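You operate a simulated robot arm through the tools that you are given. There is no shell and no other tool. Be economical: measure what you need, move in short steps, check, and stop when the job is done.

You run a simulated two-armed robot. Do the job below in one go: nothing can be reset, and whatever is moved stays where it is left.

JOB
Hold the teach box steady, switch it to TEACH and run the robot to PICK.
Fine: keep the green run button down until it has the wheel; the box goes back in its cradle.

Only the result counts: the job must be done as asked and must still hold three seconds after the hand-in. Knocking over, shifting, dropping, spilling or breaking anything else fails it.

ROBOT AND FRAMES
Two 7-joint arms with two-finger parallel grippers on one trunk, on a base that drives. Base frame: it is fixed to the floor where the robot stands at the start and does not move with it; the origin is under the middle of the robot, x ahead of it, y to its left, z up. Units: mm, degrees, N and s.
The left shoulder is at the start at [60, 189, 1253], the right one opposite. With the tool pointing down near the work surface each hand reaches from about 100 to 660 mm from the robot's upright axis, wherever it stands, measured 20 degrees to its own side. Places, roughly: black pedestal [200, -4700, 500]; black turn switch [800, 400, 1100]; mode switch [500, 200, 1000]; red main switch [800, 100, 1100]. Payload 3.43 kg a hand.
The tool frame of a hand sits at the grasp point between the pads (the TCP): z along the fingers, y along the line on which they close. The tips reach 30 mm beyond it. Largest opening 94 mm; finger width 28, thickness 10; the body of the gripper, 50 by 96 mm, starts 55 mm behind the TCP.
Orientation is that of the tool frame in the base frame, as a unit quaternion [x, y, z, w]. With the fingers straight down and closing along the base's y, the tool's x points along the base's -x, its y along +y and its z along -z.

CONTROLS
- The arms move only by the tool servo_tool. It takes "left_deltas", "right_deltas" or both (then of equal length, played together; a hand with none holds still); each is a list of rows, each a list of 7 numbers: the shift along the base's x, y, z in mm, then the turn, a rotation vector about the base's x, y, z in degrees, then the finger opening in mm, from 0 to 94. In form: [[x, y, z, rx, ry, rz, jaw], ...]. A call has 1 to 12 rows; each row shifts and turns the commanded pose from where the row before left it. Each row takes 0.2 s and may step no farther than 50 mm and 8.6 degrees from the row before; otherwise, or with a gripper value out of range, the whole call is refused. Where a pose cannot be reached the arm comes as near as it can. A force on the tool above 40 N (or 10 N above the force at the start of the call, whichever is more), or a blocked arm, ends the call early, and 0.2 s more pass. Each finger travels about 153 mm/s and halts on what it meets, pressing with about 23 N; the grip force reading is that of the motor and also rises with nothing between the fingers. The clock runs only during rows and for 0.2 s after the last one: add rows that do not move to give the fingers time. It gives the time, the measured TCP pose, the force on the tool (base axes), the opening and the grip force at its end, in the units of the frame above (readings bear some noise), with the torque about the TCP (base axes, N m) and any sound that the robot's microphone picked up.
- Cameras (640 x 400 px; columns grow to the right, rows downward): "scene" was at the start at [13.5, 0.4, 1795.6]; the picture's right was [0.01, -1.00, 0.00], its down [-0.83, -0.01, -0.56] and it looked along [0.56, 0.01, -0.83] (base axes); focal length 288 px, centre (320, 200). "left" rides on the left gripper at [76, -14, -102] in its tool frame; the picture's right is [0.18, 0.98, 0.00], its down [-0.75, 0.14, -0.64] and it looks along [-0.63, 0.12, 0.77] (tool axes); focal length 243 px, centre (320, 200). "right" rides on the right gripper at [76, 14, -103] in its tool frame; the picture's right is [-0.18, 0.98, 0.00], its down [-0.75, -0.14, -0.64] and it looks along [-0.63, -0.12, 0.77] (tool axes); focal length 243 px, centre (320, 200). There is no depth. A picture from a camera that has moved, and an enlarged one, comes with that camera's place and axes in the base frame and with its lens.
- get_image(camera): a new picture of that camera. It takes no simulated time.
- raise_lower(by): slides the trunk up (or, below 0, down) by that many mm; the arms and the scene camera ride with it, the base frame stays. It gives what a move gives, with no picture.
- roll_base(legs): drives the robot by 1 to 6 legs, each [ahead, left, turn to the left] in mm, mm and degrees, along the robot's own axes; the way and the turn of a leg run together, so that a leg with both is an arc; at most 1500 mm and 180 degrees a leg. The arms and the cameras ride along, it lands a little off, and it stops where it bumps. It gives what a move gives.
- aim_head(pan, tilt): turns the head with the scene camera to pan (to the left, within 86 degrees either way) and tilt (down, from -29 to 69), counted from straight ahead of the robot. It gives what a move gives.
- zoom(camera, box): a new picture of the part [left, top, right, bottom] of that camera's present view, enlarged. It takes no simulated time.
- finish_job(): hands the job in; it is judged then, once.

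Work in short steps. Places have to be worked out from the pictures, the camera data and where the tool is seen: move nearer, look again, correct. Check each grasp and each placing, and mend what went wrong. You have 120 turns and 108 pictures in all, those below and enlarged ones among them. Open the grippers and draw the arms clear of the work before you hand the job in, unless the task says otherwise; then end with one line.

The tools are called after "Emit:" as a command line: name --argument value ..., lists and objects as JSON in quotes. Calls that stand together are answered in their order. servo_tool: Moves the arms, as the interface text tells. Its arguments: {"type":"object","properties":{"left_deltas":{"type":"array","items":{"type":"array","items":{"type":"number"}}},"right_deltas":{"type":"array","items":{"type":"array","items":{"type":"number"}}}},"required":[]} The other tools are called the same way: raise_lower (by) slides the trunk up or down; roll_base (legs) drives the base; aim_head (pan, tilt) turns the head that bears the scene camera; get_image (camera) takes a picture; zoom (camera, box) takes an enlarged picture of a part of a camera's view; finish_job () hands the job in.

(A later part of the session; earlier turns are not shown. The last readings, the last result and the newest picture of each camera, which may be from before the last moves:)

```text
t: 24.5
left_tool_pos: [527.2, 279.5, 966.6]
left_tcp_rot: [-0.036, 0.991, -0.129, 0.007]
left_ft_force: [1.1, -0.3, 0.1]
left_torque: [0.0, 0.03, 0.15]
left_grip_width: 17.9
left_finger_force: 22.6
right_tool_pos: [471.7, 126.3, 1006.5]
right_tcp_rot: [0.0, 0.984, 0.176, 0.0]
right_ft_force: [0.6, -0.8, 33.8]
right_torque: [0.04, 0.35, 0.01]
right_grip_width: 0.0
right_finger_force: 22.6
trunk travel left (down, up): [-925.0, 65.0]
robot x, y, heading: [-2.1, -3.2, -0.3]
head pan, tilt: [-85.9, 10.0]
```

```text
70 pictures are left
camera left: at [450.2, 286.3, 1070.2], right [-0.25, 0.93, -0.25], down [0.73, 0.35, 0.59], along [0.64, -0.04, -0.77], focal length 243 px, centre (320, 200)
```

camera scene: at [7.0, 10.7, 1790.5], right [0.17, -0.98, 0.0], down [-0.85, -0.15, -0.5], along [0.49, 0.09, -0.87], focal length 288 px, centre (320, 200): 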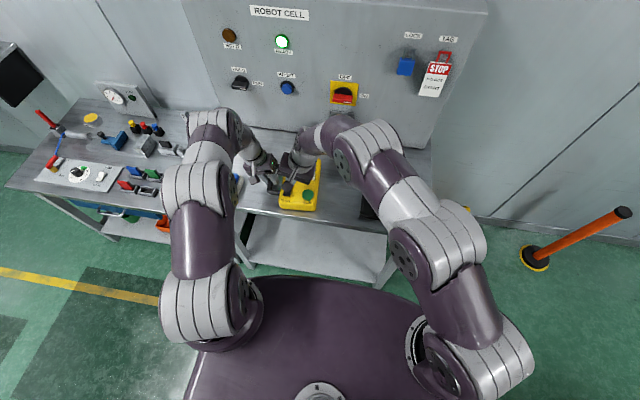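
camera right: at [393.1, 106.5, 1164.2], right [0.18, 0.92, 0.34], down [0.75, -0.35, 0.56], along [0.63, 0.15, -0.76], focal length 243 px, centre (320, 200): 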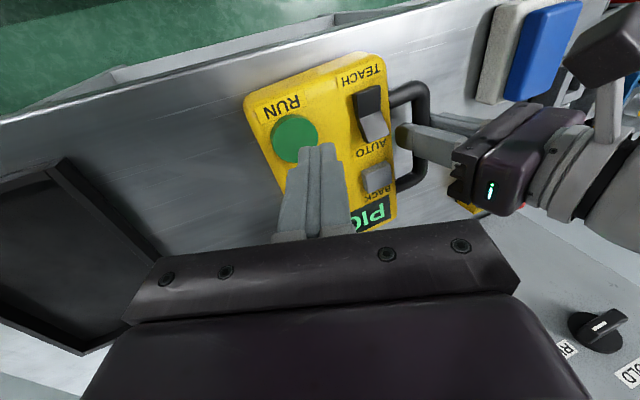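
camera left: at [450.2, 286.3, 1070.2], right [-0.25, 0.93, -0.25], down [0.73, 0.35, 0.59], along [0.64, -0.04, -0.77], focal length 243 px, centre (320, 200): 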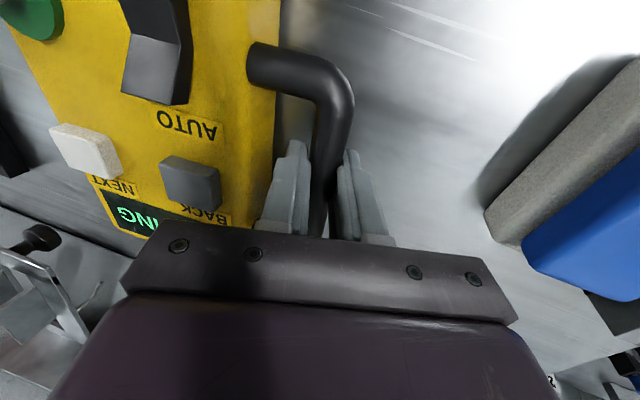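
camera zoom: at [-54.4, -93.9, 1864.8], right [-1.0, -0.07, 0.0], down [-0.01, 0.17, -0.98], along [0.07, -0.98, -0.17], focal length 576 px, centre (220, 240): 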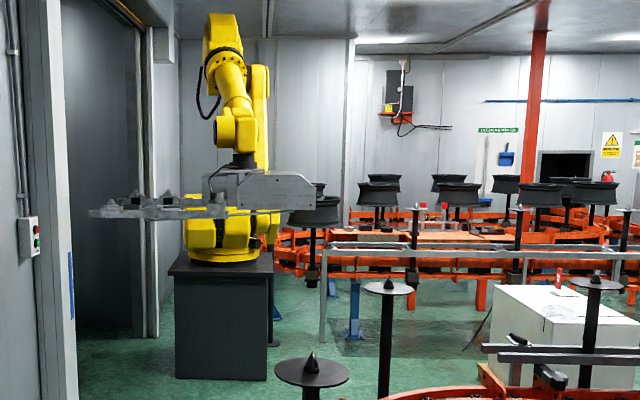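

Still running, and the robot is turning. I'll keep holding.

Emit:
servo_tool --right_deltas '[[0, 0, 0, 0, 0, 0, 0], [0, 0, 0, 0, 0, 0, 0], [0, 0, 0, 0, 0, 0, 0], [0, 0, 0, 0, 0, 0, 0], [0, 0, 0, 0, 0, 0, 0], [0, 0, 0, 0, 0, 0, 0], [0, 0, 0, 0, 0, 0, 0], [0, 0, 0, 0, 0, 0, 0], [0, 0, 0, 0, 0, 0, 0], [0, 0, 0, 0, 0, 0, 0], [0, 0, 0, 0, 0, 0, 0], [0, 0, 0, 0, 0, 0, 0]]'

Emit:
servo_tool --right_deltas '[[0, 0, 0, 0, 0, 0, 0], [0, 0, 0, 0, 0, 0, 0], [0, 0, 0, 0, 0, 0, 0], [0, 0, 0, 0, 0, 0, 0], [0, 0, 0, 0, 0, 0, 0], [0, 0, 0, 0, 0, 0, 0], [0, 0, 0, 0, 0, 0, 0], [0, 0, 0, 0, 0, 0, 0]]'

Emit:
zoom --camera "scene" --box '[280, 80, 460, 280]'

Emit:
zoom --camera "left" --box '[0, 100, 240, 260]'

```text
t: 27.1
left_tool_pos: [527.6, 278.4, 966.7]
left_tcp_rot: [-0.035, 0.991, -0.128, 0.007]
left_ft_force: [1.0, 0.8, -0.2]
left_torque: [-0.02, 0.06, 0.13]
left_grip_width: 17.6
left_finger_force: 22.6
right_tool_pos: [471.2, 126.4, 1005.7]
right_tcp_rot: [-0.001, 0.984, 0.176, 0.002]
right_ft_force: [-0.5, -0.4, 33.5]
right_torque: [0.07, 0.35, -0.03]
right_grip_width: 0.0
right_finger_force: 23.5
trunk travel left (down, up): [-925.0, 65.0]
robot x, y, heading: [2.3, 2.9, -0.1]
head pan, tilt: [-85.9, 10.0]
```

```text
t: 28.9
left_tool_pos: [526.5, 277.8, 966.5]
left_tcp_rot: [-0.035, 0.991, -0.128, 0.008]
left_ft_force: [1.0, 0.2, -0.7]
left_torque: [0.03, 0.05, 0.15]
left_grip_width: 17.8
left_finger_force: 22.5
right_tool_pos: [472.0, 127.4, 1004.9]
right_tcp_rot: [0.0, 0.984, 0.175, 0.001]
right_ft_force: [-1.1, 1.0, 33.1]
right_torque: [0.02, 0.35, 0.0]
right_grip_width: 0.0
right_finger_force: 22.8
trunk travel left (down, up): [-925.0, 65.0]
robot x, y, heading: [-0.3, -3.7, -0.3]
head pan, tilt: [-85.9, 10.0]
```

```text
2.00 times, centred on (370, 180) of scene
camera zoom: at [-54.5, -93.9, 1864.8], right [-1.0, -0.07, 0.0], down [-0.01, 0.17, -0.98], along [0.07, -0.98, -0.17], focal length 576 px, centre (220, 240)
```

zoom: 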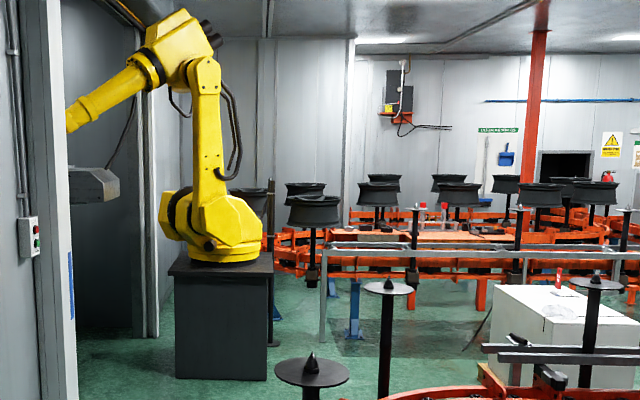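

```text
2.50 times, centred on (120, 180) of left
camera zoom: at [450.1, 286.3, 1070.2], right [-0.25, 0.93, -0.25], down [0.73, 0.35, 0.59], along [0.64, -0.04, -0.77], focal length 606 px, centre (820, 250)
```

zoom: 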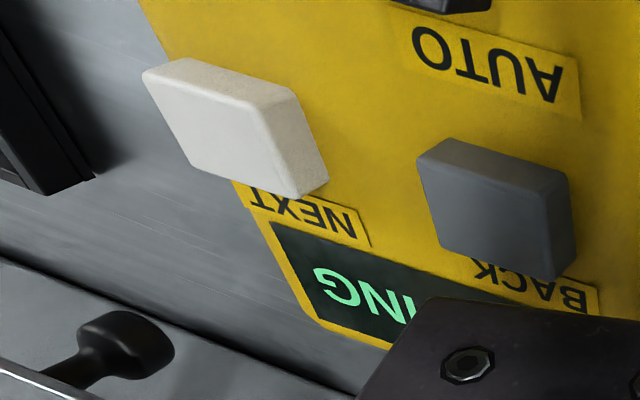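

The robot has swung through the doorway to reach its wheel, and the display still says RUNNING. I'll keep holding.

Emit:
servo_tool --right_deltas '[[0, 0, 0, 0, 0, 0, 0], [0, 0, 0, 0, 0, 0, 0], [0, 0, 0, 0, 0, 0, 0], [0, 0, 0, 0, 0, 0, 0], [0, 0, 0, 0, 0, 0, 0], [0, 0, 0, 0, 0, 0, 0], [0, 0, 0, 0, 0, 0, 0], [0, 0, 0, 0, 0, 0, 0], [0, 0, 0, 0, 0, 0, 0], [0, 0, 0, 0, 0, 0, 0]]'

Emit:
get_image --camera "scene"

Emit:
zoom --camera "left" --box '[0, 100, 240, 260]'

```text
t: 31.1
left_tool_pos: [526.3, 278.0, 967.9]
left_tcp_rot: [-0.035, 0.991, -0.129, 0.007]
left_ft_force: [0.8, 0.4, 0.7]
left_torque: [-0.01, 0.04, 0.11]
left_grip_width: 17.5
left_finger_force: 22.7
right_tool_pos: [472.6, 125.8, 1005.4]
right_tcp_rot: [0.0, 0.985, 0.175, 0.002]
right_ft_force: [-0.1, -0.3, 33.6]
right_torque: [0.07, 0.37, -0.01]
right_grip_width: 0.0
right_finger_force: 23.1
trunk travel left (down, up): [-925.0, 65.0]
robot x, y, heading: [3.4, 1.8, -0.1]
head pan, tilt: [-85.9, 10.0]
```

```text
67 pictures are left
camera scene: at [-54.5, -93.9, 1864.8], right [-1.0, -0.07, 0.0], down [-0.01, 0.17, -0.98], along [0.07, -0.98, -0.17], focal length 288 px, centre (320, 200)
```

scene: 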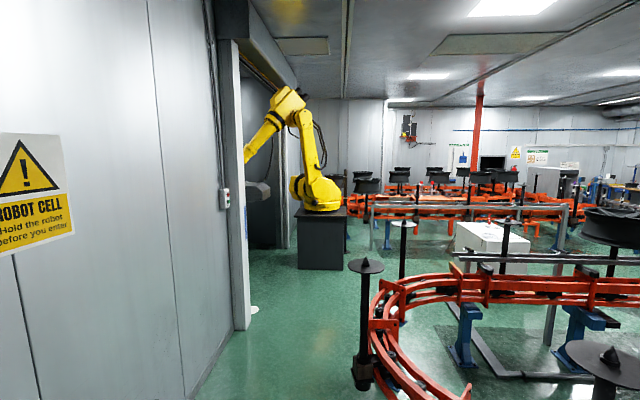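

```text
2.50 times, centred on (120, 180) of left
camera zoom: at [450.1, 286.3, 1070.2], right [-0.25, 0.93, -0.25], down [0.73, 0.35, 0.59], along [0.64, -0.04, -0.77], focal length 606 px, centre (820, 250)
```

zoom: 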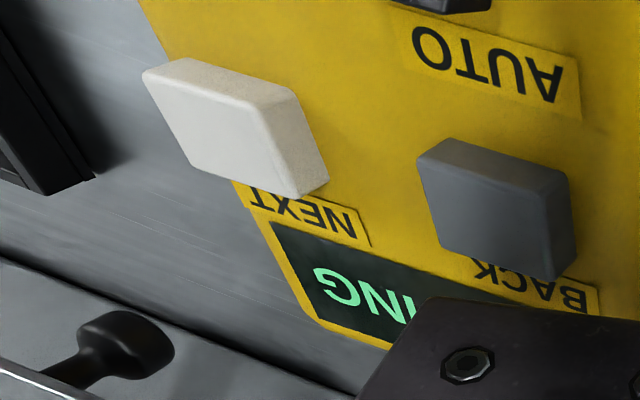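

Still RUNNING, so I'll hold longer.

Emit:
servo_tool --right_deltas '[[0, 0, 0, 0, 0, 0, 0], [0, 0, 0, 0, 0, 0, 0], [0, 0, 0, 0, 0, 0, 0], [0, 0, 0, 0, 0, 0, 0], [0, 0, 0, 0, 0, 0, 0], [0, 0, 0, 0, 0, 0, 0], [0, 0, 0, 0, 0, 0, 0], [0, 0, 0, 0, 0, 0, 0], [0, 0, 0, 0, 0, 0, 0], [0, 0, 0, 0, 0, 0, 0]]'

Emit:
zoom --camera "scene" --box '[230, 80, 380, 280]'

Emit:
zoom --camera "left" --box '[0, 100, 240, 260]'

```text
t: 33.3
left_tool_pos: [526.5, 277.9, 966.2]
left_tcp_rot: [-0.035, 0.991, -0.128, 0.007]
left_ft_force: [1.3, -0.1, 0.0]
left_torque: [0.02, 0.02, 0.16]
left_grip_width: 17.4
left_finger_force: 23.3
right_tool_pos: [472.8, 126.2, 1005.3]
right_tcp_rot: [0.0, 0.985, 0.175, 0.002]
right_ft_force: [-0.8, 0.0, 33.1]
right_torque: [0.07, 0.33, -0.01]
right_grip_width: 0.1
right_finger_force: 23.2
trunk travel left (down, up): [-925.0, 65.0]
robot x, y, heading: [2.0, 0.5, -0.0]
head pan, tilt: [-85.9, 10.0]
```

```text
2.00 times, centred on (305, 180) of scene
camera zoom: at [-54.5, -93.9, 1864.8], right [-1.0, -0.07, 0.0], down [-0.01, 0.17, -0.98], along [0.07, -0.98, -0.17], focal length 576 px, centre (350, 240)
```

zoom: 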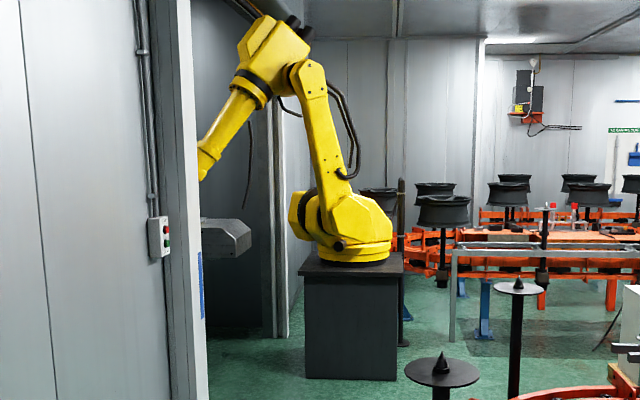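

```text
2.50 times, centred on (120, 180) of left
camera zoom: at [450.1, 286.3, 1070.2], right [-0.25, 0.93, -0.25], down [0.73, 0.35, 0.59], along [0.64, -0.04, -0.77], focal length 606 px, centre (820, 250)
```

zoom: 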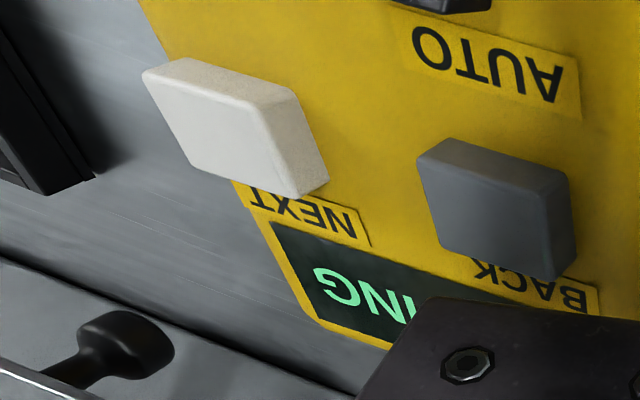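

The robot is reaching down into the bay and still running. I'll keep holding.

Emit:
servo_tool --right_deltas '[[0, 0, 0, 0, 0, 0, 0], [0, 0, 0, 0, 0, 0, 0], [0, 0, 0, 0, 0, 0, 0], [0, 0, 0, 0, 0, 0, 0], [0, 0, 0, 0, 0, 0, 0], [0, 0, 0, 0, 0, 0, 0], [0, 0, 0, 0, 0, 0, 0], [0, 0, 0, 0, 0, 0, 0], [0, 0, 0, 0, 0, 0, 0], [0, 0, 0, 0, 0, 0, 0], [0, 0, 0, 0, 0, 0, 0], [0, 0, 0, 0, 0, 0, 0]]'

Emit:
zoom --camera "scene" --box '[230, 80, 380, 280]'

Emit:
zoom --camera "left" --box '[0, 100, 240, 260]'

```text
t: 35.9
left_tool_pos: [526.8, 279.1, 966.5]
left_tcp_rot: [-0.036, 0.991, -0.128, 0.007]
left_ft_force: [0.6, 1.2, -0.2]
left_torque: [0.05, 0.04, 0.11]
left_grip_width: 17.8
left_finger_force: 23.0
right_tool_pos: [472.5, 126.4, 1004.6]
right_tcp_rot: [0.0, 0.985, 0.175, 0.002]
right_ft_force: [0.5, -0.1, 33.1]
right_torque: [0.03, 0.34, 0.0]
right_grip_width: 0.1
right_finger_force: 22.6
trunk travel left (down, up): [-925.0, 65.0]
robot x, y, heading: [-3.0, 3.6, 0.0]
head pan, tilt: [-85.9, 10.0]
```

```text
2.00 times, centred on (305, 180) of scene
camera zoom: at [-54.5, -93.9, 1864.8], right [-1.0, -0.07, 0.0], down [-0.01, 0.17, -0.98], along [0.07, -0.98, -0.17], focal length 576 px, centre (350, 240)
```

zoom: 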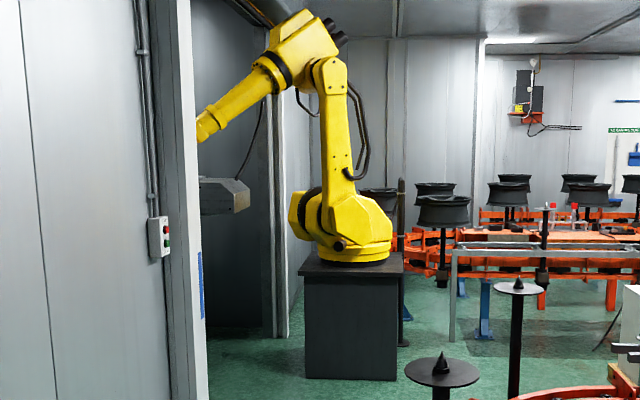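

```text
2.50 times, centred on (120, 180) of left
camera zoom: at [450.1, 286.3, 1070.2], right [-0.25, 0.93, -0.25], down [0.73, 0.35, 0.59], along [0.64, -0.04, -0.77], focal length 606 px, centre (820, 250)
```

zoom: 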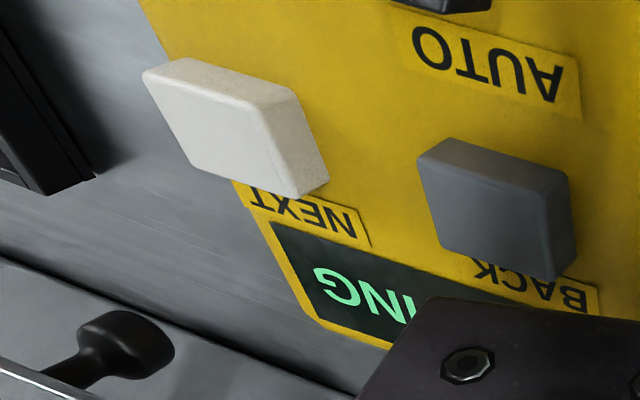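

The robot is lifting again, probably with the wheel, while the display still reads RUNNING. I'll continue until that changes.

Emit:
servo_tool --right_deltas '[[0, 0, 0, 0, 0, 0, 0], [0, 0, 0, 0, 0, 0, 0], [0, 0, 0, 0, 0, 0, 0], [0, 0, 0, 0, 0, 0, 0], [0, 0, 0, 0, 0, 0, 0], [0, 0, 0, 0, 0, 0, 0], [0, 0, 0, 0, 0, 0, 0], [0, 0, 0, 0, 0, 0, 0], [0, 0, 0, 0, 0, 0, 0], [0, 0, 0, 0, 0, 0, 0], [0, 0, 0, 0, 0, 0, 0], [0, 0, 0, 0, 0, 0, 0]]'

Emit:
zoom --camera "scene" --box '[230, 80, 380, 280]'

Emit:
zoom --camera "left" --box '[0, 100, 240, 260]'

```text
t: 38.5
left_tool_pos: [527.1, 278.5, 967.1]
left_tcp_rot: [-0.034, 0.991, -0.128, 0.008]
left_ft_force: [0.9, 1.5, 0.0]
left_torque: [0.03, 0.05, 0.12]
left_grip_width: 17.6
left_finger_force: 22.9
right_tool_pos: [471.7, 126.5, 1005.1]
right_tcp_rot: [0.0, 0.985, 0.175, 0.001]
right_ft_force: [0.3, -0.4, 32.3]
right_torque: [0.06, 0.31, -0.01]
right_grip_width: 0.0
right_finger_force: 23.3
trunk travel left (down, up): [-925.0, 65.0]
robot x, y, heading: [-3.5, -0.2, 0.1]
head pan, tilt: [-85.9, 10.0]
```

```text
2.00 times, centred on (305, 180) of scene
camera zoom: at [-54.6, -93.9, 1864.8], right [-1.0, -0.07, 0.0], down [-0.01, 0.17, -0.98], along [0.07, -0.98, -0.17], focal length 576 px, centre (350, 240)
```

zoom: 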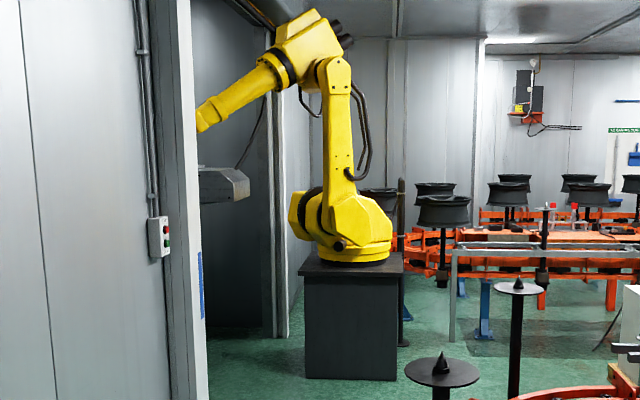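

```text
2.50 times, centred on (120, 180) of left
camera zoom: at [450.1, 286.3, 1070.2], right [-0.25, 0.93, -0.25], down [0.73, 0.35, 0.59], along [0.64, -0.04, -0.77], focal length 606 px, centre (820, 250)
```

zoom: 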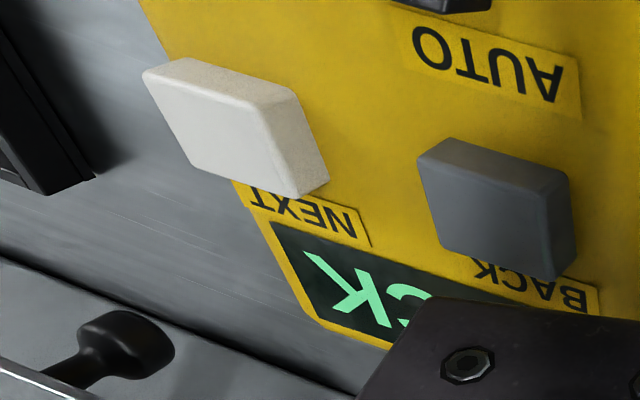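

The display ends in "CK" again, so the run looks finished. I'll release RUN by lifting straight up and read the whole display.

Emit:
servo_tool --right_deltas '[[0, 0, 20, 0, 0, 0, 0], [0, -30, 30, 0, 0, 0, 0], [0, -40, 20, 0, 0, 0, 0], [0, -40, 20, 0, 0, 0, 0], [0, 0, 0, 0, 0, 0, 0]]'

Emit:
get_image --camera "right"

Emit:
zoom --camera "scene" --box '[230, 80, 380, 280]'

```text
t: 39.7
left_tool_pos: [527.7, 278.2, 966.8]
left_tcp_rot: [-0.035, 0.991, -0.129, 0.008]
left_ft_force: [-4.9, -1.0, 7.1]
left_torque: [-0.06, -0.36, 0.11]
left_grip_width: 17.6
left_finger_force: 22.3
right_tool_pos: [470.8, 15.2, 1095.3]
right_tcp_rot: [0.0, 0.985, 0.174, 0.001]
right_ft_force: [0.3, -0.5, 0.0]
right_torque: [0.01, 0.02, 0.01]
right_grip_width: 0.0
right_finger_force: 23.1
trunk travel left (down, up): [-925.0, 65.0]
robot x, y, heading: [-1.0, -1.3, -0.1]
head pan, tilt: [-85.9, 10.0]
```

```text
59 pictures are left
camera right: at [392.3, -6.7, 1197.6], right [0.18, 0.92, 0.34], down [0.75, -0.35, 0.56], along [0.63, 0.15, -0.76], focal length 243 px, centre (320, 200)
```

right: 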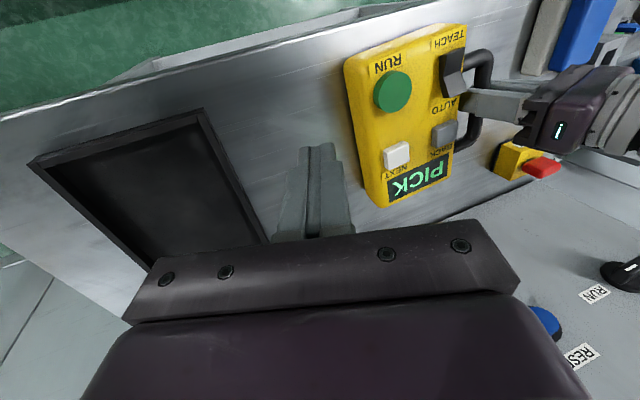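

```text
2.00 times, centred on (305, 180) of scene
camera zoom: at [-53.8, -93.7, 1864.8], right [-1.0, -0.07, 0.0], down [-0.01, 0.17, -0.98], along [0.07, -0.98, -0.17], focal length 576 px, centre (350, 240)
```

zoom: 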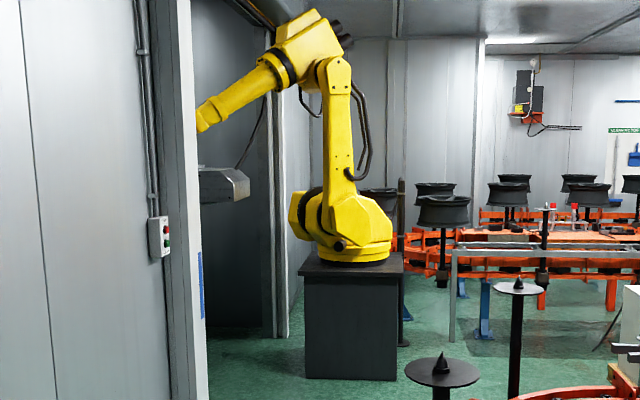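

The display shows PICK, the robot stands still and the run ended while RUN was still pressed, so it was a full run. Now for the cradle: I'll zoom in for precise geometry of box and tray.

Emit:
aim_head --pan 0 --tilt 60

Emit:
servo_tool --right_deltas '[[-30, -30, 10, -2.5, 0, 0, 0], [-30, -35, 10, -2.5, 0, 0, 0], [-30, -35, 10, -2.5, 0, 0, 0], [-30, -35, 20, -2.5, 0, 0, 0], [-30, -35, 20, -2.5, 0, 0, 0], [-30, -35, 20, -2.5, 0, 0, 0]]'

Emit:
zoom --camera "scene" --box '[200, 100, 440, 250]'

Emit:
get_image --camera "right"

```text
t: 41.3
left_tool_pos: [528.1, 278.7, 966.1]
left_tcp_rot: [-0.035, 0.991, -0.129, 0.008]
left_ft_force: [-2.7, 2.1, 10.4]
left_torque: [-0.02, 0.03, -0.09]
left_grip_width: 17.4
left_finger_force: 23.2
right_tool_pos: [470.4, 14.7, 1095.1]
right_tcp_rot: [-0.001, 0.985, 0.174, 0.001]
right_ft_force: [-0.7, 0.1, -0.7]
right_torque: [0.03, 0.03, -0.04]
right_grip_width: 0.2
right_finger_force: 23.1
trunk travel left (down, up): [-925.0, 65.0]
robot x, y, heading: [-6.0, 2.1, -0.1]
head pan, tilt: [0.0, 60.0]
```

```text
refused: row 4 steps farther than a row can; nothing moved
```

```text
2.67 times, centred on (320, 175) of scene
camera zoom: at [6.7, -1.2, 1790.5], right [0.0, -1.0, 0.0], down [-0.87, 0.0, -0.5], along [0.5, 0.0, -0.87], focal length 767 px, centre (320, 267)
```

zoom: 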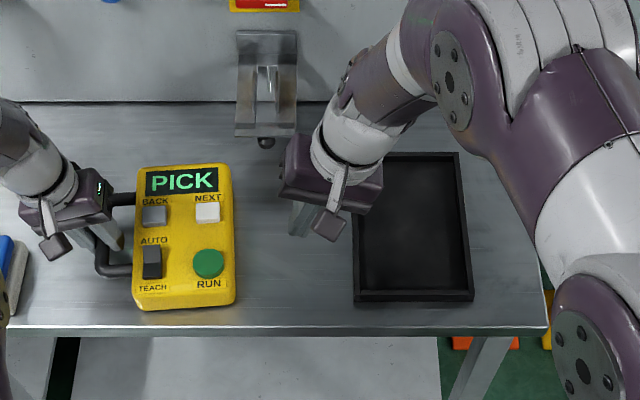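

```text
56 pictures are left
camera right: at [392.6, -6.4, 1197.5], right [0.18, 0.92, 0.34], down [0.75, -0.35, 0.56], along [0.63, 0.15, -0.76], focal length 243 px, centre (320, 200)
```

right: 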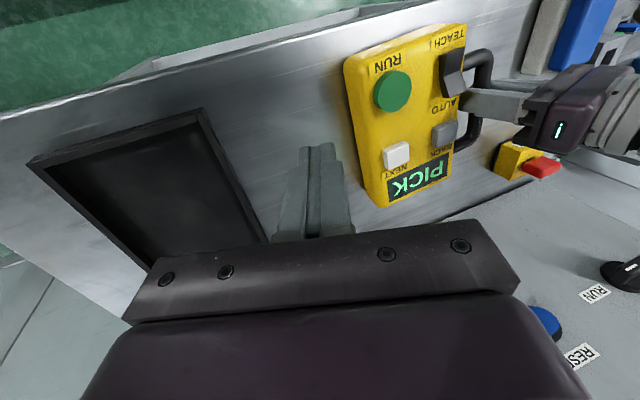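

From this view the box centre is (533, 170) with about 5° yaw, roughly 119×190; the tray is about 150×223 outside, centred near (573, −119), with no yaw. I'll re-grip the handle with the fingers vertical and slightly higher, for clearance beside the tray, and back the right hand off.

Emit:
servo_tool --left_deltas '[[0, 0, 0, 0, 0, 0, 30], [0, 0, 1, 0, 0, 0, 45], [0, -1, 1, 5, 0, 0, 45], [0, -1, 1, 5, 0, 0, 45], [0, -1, 0, 5, 0, 1, 45], [0, 0, 0, 0, 0, 0, 45]]' --right_deltas '[[-30, -30, 10, -3, 0, 0, 0], [-30, -35, 10, -3, 0, 0, 0], [-30, -35, 10, -3, 0, 0, 0], [-30, -35, 10, -3, 0, 0, 0], [-30, -35, 10, -3, 0, 0, 0], [-30, -35, 10, -3, 0, 0, 0]]'

Emit:
get_image --camera "left"

Emit:
get_image --camera "right"

```text
t: 42.7
left_tool_pos: [526.5, 274.2, 969.3]
left_tcp_rot: [-0.043, 0.999, 0.002, 0.012]
left_ft_force: [0.1, -0.7, 0.2]
left_torque: [0.0, -0.03, 0.01]
left_grip_width: 45.0
left_finger_force: 0.1
right_tool_pos: [291.4, -191.0, 1154.8]
right_tcp_rot: [-0.001, 1.0, 0.018, 0.0]
right_ft_force: [-0.7, -0.9, 0.1]
right_torque: [0.03, 0.0, -0.01]
right_grip_width: 0.0
right_finger_force: 22.9
trunk travel left (down, up): [-925.0, 65.0]
robot x, y, heading: [-0.3, 2.1, -0.3]
head pan, tilt: [0.0, 60.0]
```

```text
55 pictures are left
camera left: at [451.2, 254.9, 1070.7], right [-0.27, 0.96, 0.0], down [0.72, 0.2, 0.66], along [0.64, 0.18, -0.75], focal length 243 px, centre (320, 200)
```

left: 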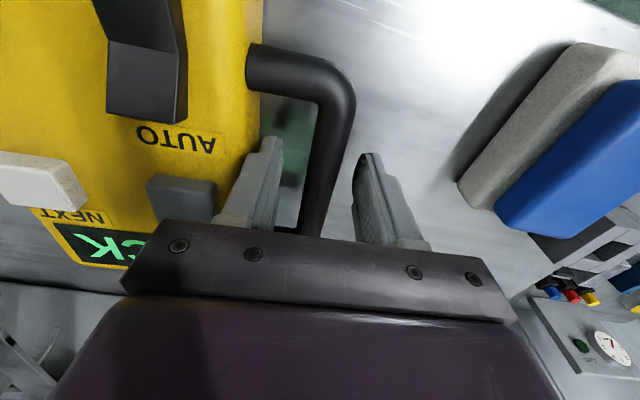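

```text
54 pictures are left
camera right: at [213.0, -181.3, 1259.3], right [0.18, 0.98, 0.04], down [0.75, -0.16, 0.64], along [0.63, -0.09, -0.77], focal length 243 px, centre (320, 200)
```

right: 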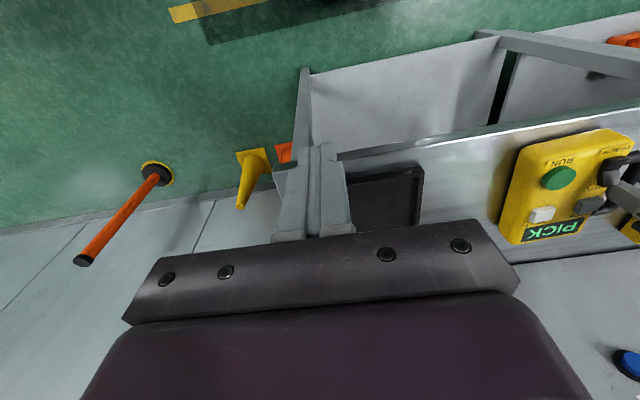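

The bar is still between the fingers. I'll close and try a small lift of 20 mm to see whether the box stays level.

Emit:
servo_tool --left_deltas '[[0, 0, 0, 0, 0, 0, 20], [0, 0, 0, 0, 0, 0, 0], [0, 0, 0, 0, 0, 0, 0], [0, 0, 7, 0, 0, 0, 0], [0, 0, 7, 0, 0, 0, 0], [0, 0, 6, 0, 0, 0, 0], [0, 0, 0, 0, 0, 0, 0]]'

Emit:
zoom --camera "right" --box '[400, 80, 640, 230]'

Emit:
zoom --camera "scene" --box '[200, 100, 440, 250]'

```text
t: 44.3
left_tool_pos: [528.3, 276.2, 988.0]
left_tcp_rot: [-0.043, 0.999, 0.002, 0.012]
left_ft_force: [1.5, -2.0, -4.1]
left_torque: [0.12, -0.09, -0.01]
left_grip_width: 17.5
left_finger_force: 23.1
right_tool_pos: [293.0, -190.1, 1154.3]
right_tcp_rot: [0.0, 1.0, 0.019, 0.0]
right_ft_force: [0.1, 1.1, 0.4]
right_torque: [0.0, -0.04, 0.0]
right_grip_width: 0.0
right_finger_force: 22.7
trunk travel left (down, up): [-925.0, 65.0]
robot x, y, heading: [-0.0, 1.7, 0.1]
head pan, tilt: [0.0, 60.0]
```

```text
2.67 times, centred on (520, 155) of right
camera zoom: at [215.0, -180.4, 1259.0], right [0.18, 0.98, 0.04], down [0.75, -0.16, 0.64], along [0.63, -0.09, -0.77], focal length 647 px, centre (-213, 320)
```

zoom: 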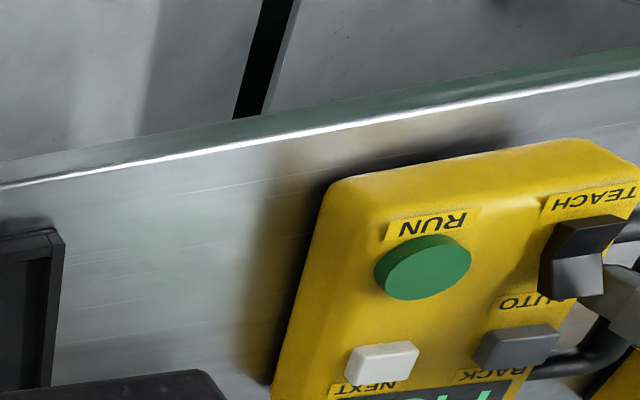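

```text
2.67 times, centred on (320, 175) of scene
camera zoom: at [9.6, -0.7, 1790.5], right [0.0, -1.0, 0.0], down [-0.87, 0.0, -0.5], along [0.5, 0.0, -0.87], focal length 767 px, centre (320, 267)
```

zoom: 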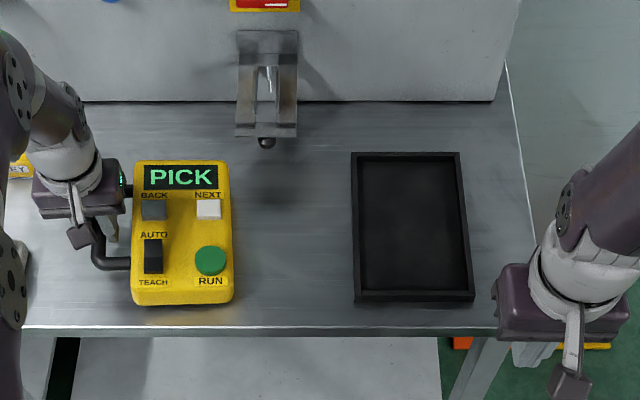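

The force is small (about 4 N), so the box is light. I'll lift another 40 mm and check whether it droops.

Emit:
servo_tool --left_deltas '[[0, 0, 14, 0, 0, 0, 0], [0, 0, 13, 0, 0, 0, 0], [0, 0, 13, 0, 0, 0, 0], [0, 0, 0, 0, 0, 0, 0]]'

Emit:
get_image --camera "right"

Emit:
zoom --camera "scene" --box '[200, 100, 440, 250]'

Emit:
get_image --camera "left"

```text
t: 45.3
left_tool_pos: [530.5, 276.4, 1028.3]
left_tcp_rot: [-0.043, 0.999, 0.002, 0.012]
left_ft_force: [0.7, -0.7, -3.7]
left_torque: [0.02, -0.13, -0.02]
left_grip_width: 17.5
left_finger_force: 23.4
right_tool_pos: [293.2, -191.1, 1155.9]
right_tcp_rot: [-0.001, 1.0, 0.018, 0.0]
right_ft_force: [0.0, 0.0, -0.1]
right_torque: [-0.02, 0.02, -0.01]
right_grip_width: 0.0
right_finger_force: 22.7
trunk travel left (down, up): [-925.0, 65.0]
robot x, y, heading: [-3.3, -0.5, -0.0]
head pan, tilt: [0.0, 60.0]
```

```text
51 pictures are left
camera right: at [215.0, -180.3, 1259.0], right [0.18, 0.98, 0.04], down [0.75, -0.16, 0.64], along [0.63, -0.09, -0.77], focal length 243 px, centre (320, 200)
```

right: 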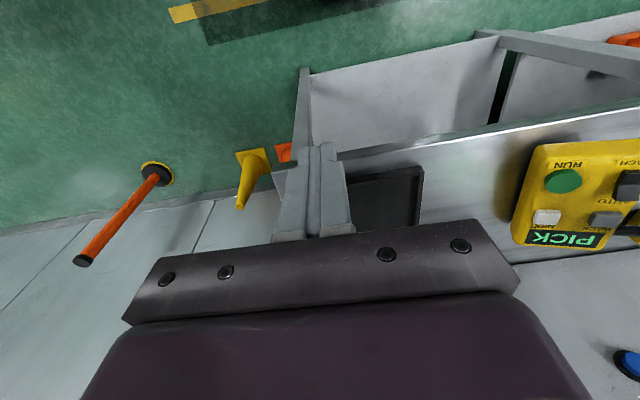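

```text
2.67 times, centred on (320, 175) of scene
camera zoom: at [9.6, -0.6, 1790.5], right [0.0, -1.0, 0.0], down [-0.87, 0.0, -0.5], along [0.5, 0.0, -0.87], focal length 767 px, centre (320, 267)
```

zoom: 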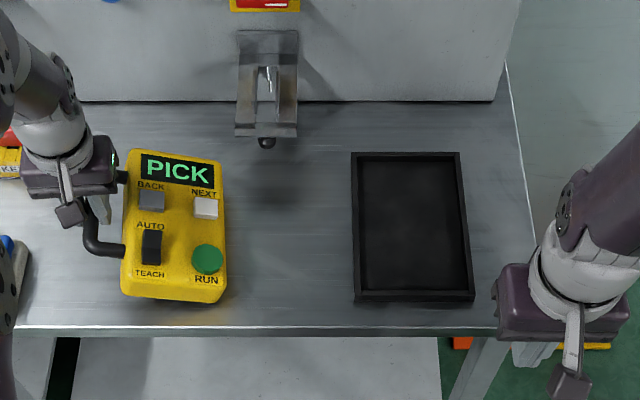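

```text
49 pictures are left
camera left: at [453.1, 255.9, 1130.9], right [-0.27, 0.96, 0.0], down [0.72, 0.2, 0.66], along [0.64, 0.17, -0.75], focal length 243 px, centre (320, 200)
```

left: 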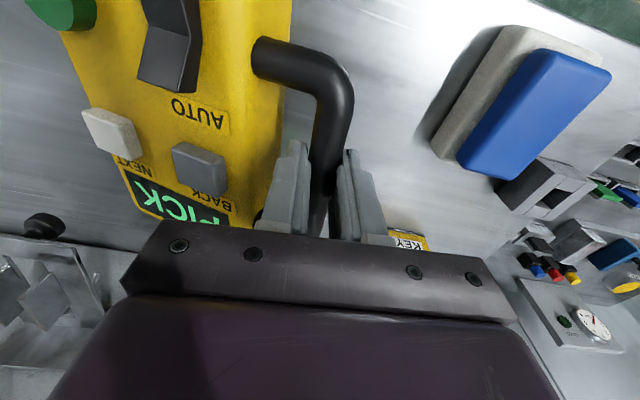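

The vertical force stays at about 4 N, so the box is pivoting about the bar with its right edge still on the bench. I'll use that. I'll swing it up on an arc until it hangs from the handle, carry it over the tray, set the right edge in, then lay it down.

Emit:
servo_tool --left_deltas '[[0, -15, 20, 0, 0, 0, 0], [0, -15, 20, 0, 0, 0, 0], [0, -24, 17, 0, 0, 0, 0], [0, -23, 16, 0, 0, 0, 0], [0, -28, 9, 0, 0, 0, 0], [0, -28, 7, 0, 0, 0, 0], [0, -14, 10, 0, 0, 0, 0], [0, 0, 15, 0, 0, 0, 0], [0, 0, 15, 0, 0, 0, 0], [0, 0, 0, 0, 0, 0, 0], [0, 0, 0, 0, 0, 0, 0]]'

Emit:
get_image --camera "right"

Emit:
get_image --camera "scene"

Emit:
get_image --camera "left"

```text
t: 47.7
left_tool_pos: [528.5, 130.0, 1156.6]
left_tcp_rot: [-0.043, 0.999, 0.001, 0.011]
left_ft_force: [0.3, 0.2, -8.7]
left_torque: [0.09, 0.04, -0.04]
left_grip_width: 17.6
left_finger_force: 23.0
right_tool_pos: [292.6, -190.6, 1156.1]
right_tcp_rot: [0.001, 1.0, 0.018, -0.001]
right_ft_force: [0.3, 0.4, 0.9]
right_torque: [-0.01, -0.01, 0.02]
right_grip_width: 0.1
right_finger_force: 22.4
trunk travel left (down, up): [-925.0, 65.0]
robot x, y, heading: [0.8, 3.8, -0.0]
head pan, tilt: [0.0, 60.0]
```

```text
48 pictures are left
camera right: at [215.4, -180.1, 1259.0], right [0.18, 0.98, 0.04], down [0.75, -0.16, 0.64], along [0.63, -0.09, -0.77], focal length 243 px, centre (320, 200)
```

right: 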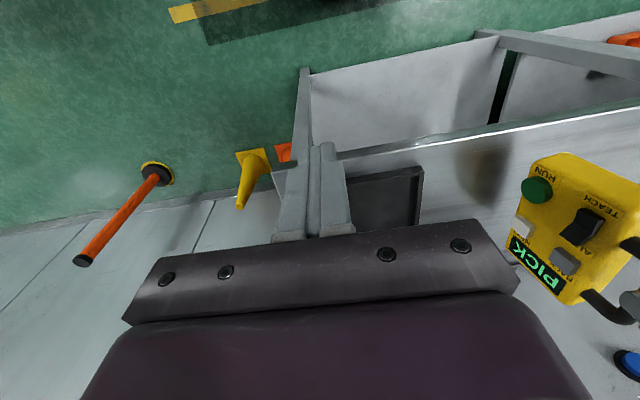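

```text
47 pictures are left
camera scene: at [10.3, -0.3, 1790.4], right [0.0, -1.0, 0.0], down [-0.87, 0.0, -0.5], along [0.5, 0.0, -0.87], focal length 288 px, centre (320, 200)
```

scene: 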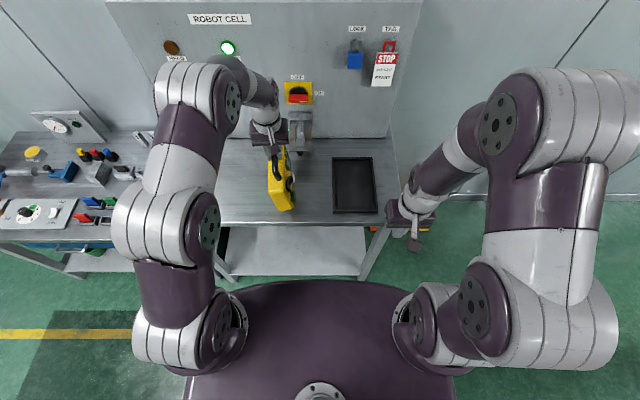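

```text
46 pictures are left
camera left: at [453.0, 109.1, 1258.8], right [-0.27, 0.96, 0.0], down [0.73, 0.2, 0.66], along [0.63, 0.17, -0.75], focal length 243 px, centre (320, 200)
```

left: 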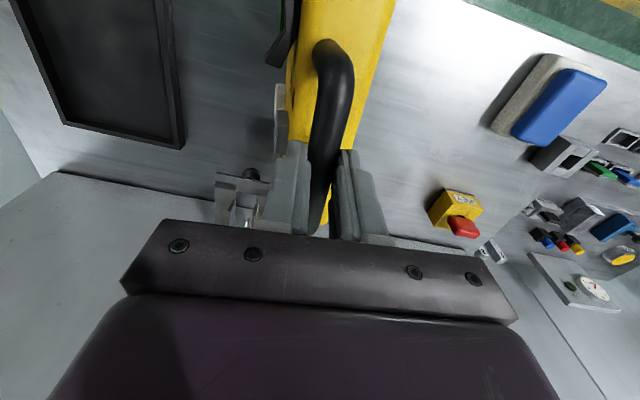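

The box now hangs cleanly (about 8.5 N). I need the tray's inner geometry accurately, so I'll zoom in on it from two cameras.

Emit:
zoom --camera "scene" --box '[310, 140, 400, 230]'

Emit:
zoom --camera "left" --box '[0, 0, 240, 180]'

```text
4.44 times, centred on (355, 185) of scene
camera zoom: at [10.3, -0.3, 1790.4], right [0.0, -1.0, 0.0], down [-0.87, 0.0, -0.5], along [0.5, 0.0, -0.87], focal length 1279 px, centre (164, 267)
```

zoom: 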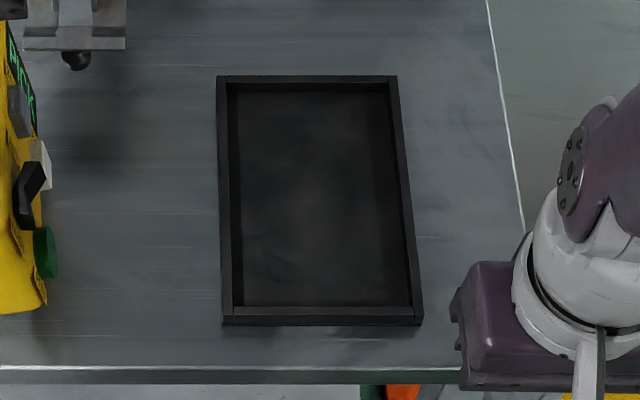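

```text
2.22 times, centred on (120, 90) of left
camera zoom: at [453.0, 109.1, 1258.8], right [-0.27, 0.96, 0.0], down [0.73, 0.2, 0.66], along [0.63, 0.17, -0.75], focal length 539 px, centre (764, 444)
```

zoom: 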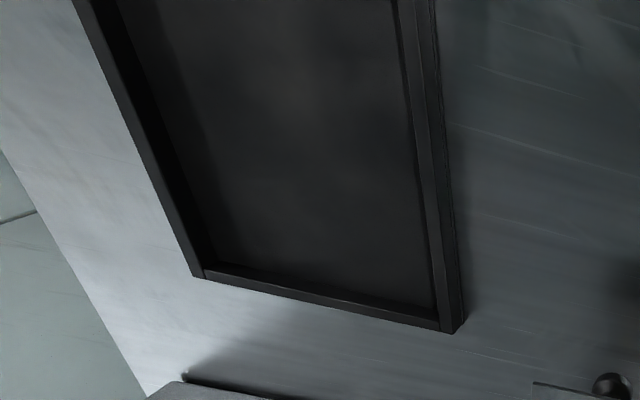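

Two-view triangulation gives the tray rim z ≈ 955, outer x 448–672, y −190…−44, so centre (560, −117). The wall bracket's knob sits at about (658, 69, 993), so I'll cross at x ≈ 528 and then shift forward, moving the right hand aside.

Emit:
servo_tool --left_deltas '[[0, 0, 15, 0, 0, -1.5, 0], [0, 0, 15, 0, 0, -1.5, 0], [0, -35, 0, 0, 0, -1, 0], [0, -35, 0, 0, 0, -1, 0], [0, -35, 0, 0, 0, 0, 0], [0, -35, 0, 0, 0, 0, 0], [0, 0, 0, 0, 0, 0, 0]]' --right_deltas '[[-10, -25, 5, 0, 0, 0, 0], [-10, -25, 5, 0, 0, 0, 0], [-10, -25, 5, 0, 0, 0, 0], [-10, -25, 5, 0, 0, 0, 0], [-10, -25, 5, 0, 0, 0, 0], [-10, -25, 5, 0, 0, 0, 0], [0, 0, 0, 0, 0, 0, 0]]'

Emit:
get_image --camera "scene"

```text
t: 49.3
left_tool_pos: [527.9, -12.2, 1186.3]
left_tcp_rot: [0.001, 1.0, 0.001, 0.011]
left_ft_force: [0.1, -0.2, -8.8]
left_torque: [0.04, 0.05, -0.01]
left_grip_width: 17.5
left_finger_force: 23.1
right_tool_pos: [233.0, -337.3, 1182.8]
right_tcp_rot: [0.0, 1.0, 0.018, -0.001]
right_ft_force: [-0.5, 0.3, -0.2]
right_torque: [-0.04, -0.01, -0.03]
right_grip_width: 0.0
right_finger_force: 23.7
trunk travel left (down, up): [-925.0, 65.0]
robot x, y, heading: [0.3, -1.0, -0.0]
head pan, tilt: [0.0, 60.0]
```

```text
43 pictures are left
camera scene: at [10.2, -0.1, 1790.4], right [0.0, -1.0, 0.0], down [-0.87, 0.0, -0.5], along [0.5, 0.0, -0.87], focal length 288 px, centre (320, 200)
```

scene: 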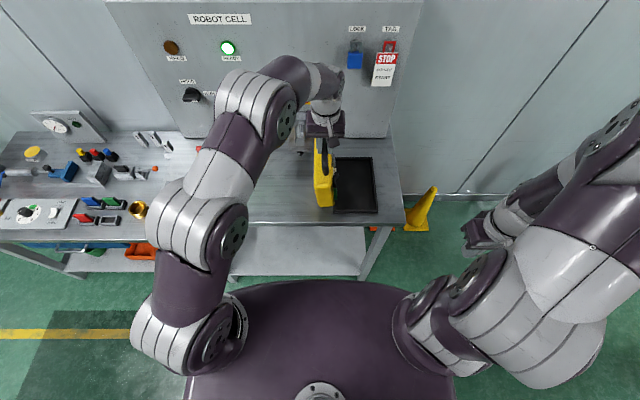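

The carry is fine so far. Next I'll go over the tray.

Emit:
servo_tool --left_deltas '[[5, -37, 0, 0, 0, 0, 0], [10, -37, 0, 0, 0, 0, 0], [10, -37, 0, 0, 0, 0, 0], [10, -37, 0, 0, 0, 0, 0], [0, 0, 0, 0, 0, 0, 0], [0, 0, 0, 0, 0, 0, 0]]'

Emit:
zoom --camera "scene" --box '[270, 60, 430, 240]'

Emit:
get_image --camera "left"

Emit:
get_image --camera "right"

```text
t: 50.7
left_tool_pos: [507.3, -115.6, 1155.8]
left_tcp_rot: [0.001, 1.0, 0.0, 0.01]
left_ft_force: [-0.2, -0.3, -8.8]
left_torque: [0.02, 0.03, -0.01]
left_grip_width: 17.6
left_finger_force: 22.8
left hand out of reach, approached as far as the arm can: row 2, 3, 4
right_tool_pos: [233.4, -337.1, 1183.1]
right_tcp_rot: [0.0, 1.0, 0.019, 0.0]
right_ft_force: [-1.1, 0.2, 0.6]
right_torque: [-0.01, 0.0, -0.02]
right_grip_width: 0.0
right_finger_force: 22.6
trunk travel left (down, up): [-925.0, 65.0]
robot x, y, heading: [-0.4, -4.4, 0.3]
head pan, tilt: [0.0, 60.0]
```

```text
2.22 times, centred on (350, 150) of scene
camera zoom: at [9.9, 0.0, 1790.4], right [0.0, -1.0, 0.0], down [-0.87, 0.0, -0.5], along [0.5, 0.0, -0.87], focal length 639 px, centre (253, 311)
```

zoom: 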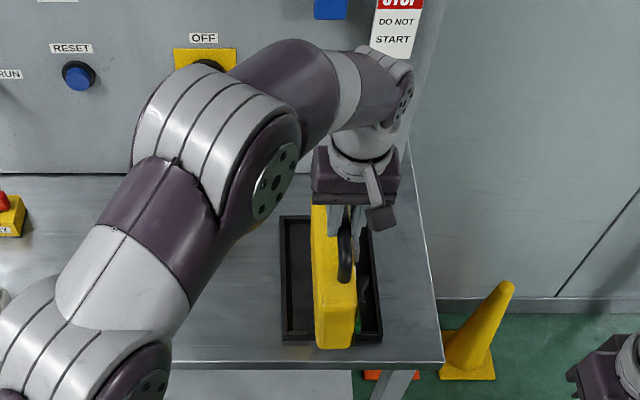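

```text
41 pictures are left
camera left: at [429.9, -128.4, 1257.5], right [-0.18, 0.98, 0.0], down [0.74, 0.14, 0.66], along [0.65, 0.12, -0.75], focal length 243 px, centre (320, 200)
```

left: 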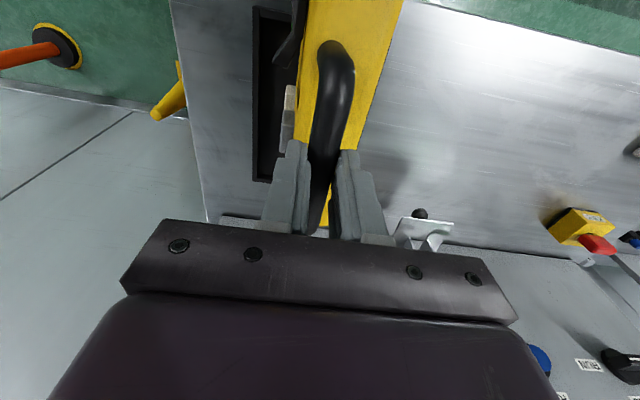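

```text
40 pictures are left
camera right: at [155.4, -326.8, 1286.9], right [0.18, 0.98, 0.04], down [0.75, -0.16, 0.64], along [0.63, -0.09, -0.77], focal length 243 px, centre (320, 200)
```

right: 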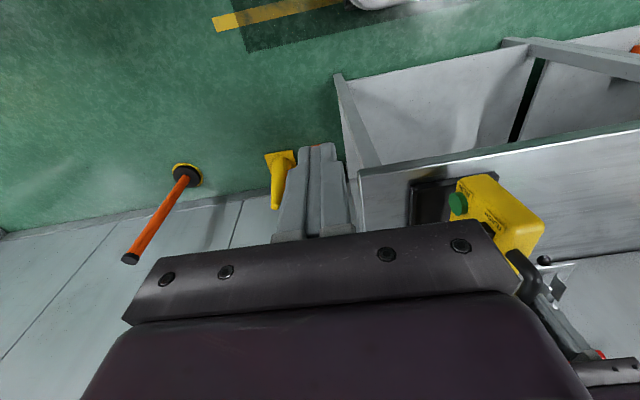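

The left arm ran out of reach near (507, −116). I'll retract to the reachable carry pose and drive the base to the right instead.

Emit:
servo_tool --left_deltas '[[-10, 37, 0, 0, 0, 0, 0], [-10, 37, 0, 0, 0, 0, 0], [-10, 37, 0, 0, 0, 0, 0], [-5, 37, 0, 0, 0, 0, 0], [0, 0, 0, 0, 0, 0, 0]]'

Emit:
roll_base --legs '[[0, -180, 0]]'

Emit:
get_image --camera "scene"

```text
t: 51.9
left_tool_pos: [472.6, 34.1, 1156.9]
left_tcp_rot: [0.0, 1.0, 0.001, 0.011]
left_ft_force: [1.1, -0.3, -8.2]
left_torque: [-0.01, 0.05, -0.03]
left_grip_width: 17.6
left_finger_force: 22.6
right_tool_pos: [233.8, -337.9, 1183.3]
right_tcp_rot: [0.0, 1.0, 0.018, 0.0]
right_ft_force: [0.1, 0.1, 0.1]
right_torque: [0.01, -0.03, 0.01]
right_grip_width: 0.0
right_finger_force: 23.6
trunk travel left (down, up): [-925.0, 65.0]
robot x, y, heading: [0.7, -1.8, 0.0]
head pan, tilt: [0.0, 60.0]
```

```text
t: 53.4
left_tool_pos: [472.9, -144.0, 1157.0]
left_tcp_rot: [0.001, 1.0, 0.0, 0.011]
left_ft_force: [-0.8, 0.0, -8.4]
left_torque: [-0.01, 0.05, -0.03]
left_grip_width: 17.5
left_finger_force: 22.9
right_tool_pos: [233.1, -515.9, 1183.5]
right_tcp_rot: [-0.001, 1.0, 0.017, -0.001]
right_ft_force: [0.2, 0.5, 0.3]
right_torque: [-0.01, -0.03, -0.01]
right_grip_width: 0.1
right_finger_force: 22.5
trunk travel left (down, up): [-925.0, 65.0]
robot x, y, heading: [-1.6, -180.2, -0.2]
head pan, tilt: [0.0, 60.0]
```

```text
39 pictures are left
camera scene: at [9.8, -178.3, 1790.4], right [0.0, -1.0, 0.0], down [-0.87, 0.0, -0.5], along [0.5, 0.0, -0.87], focal length 288 px, centre (320, 200)
```

scene: 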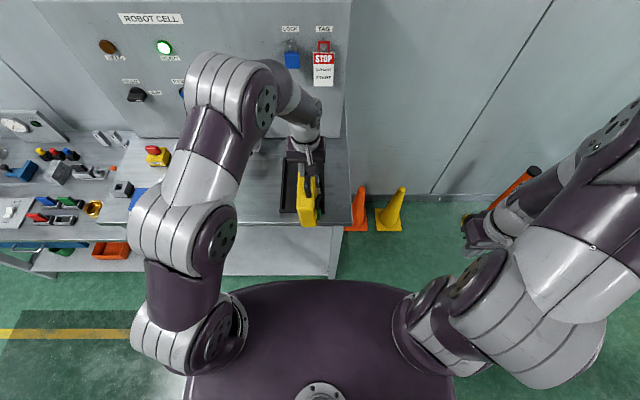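

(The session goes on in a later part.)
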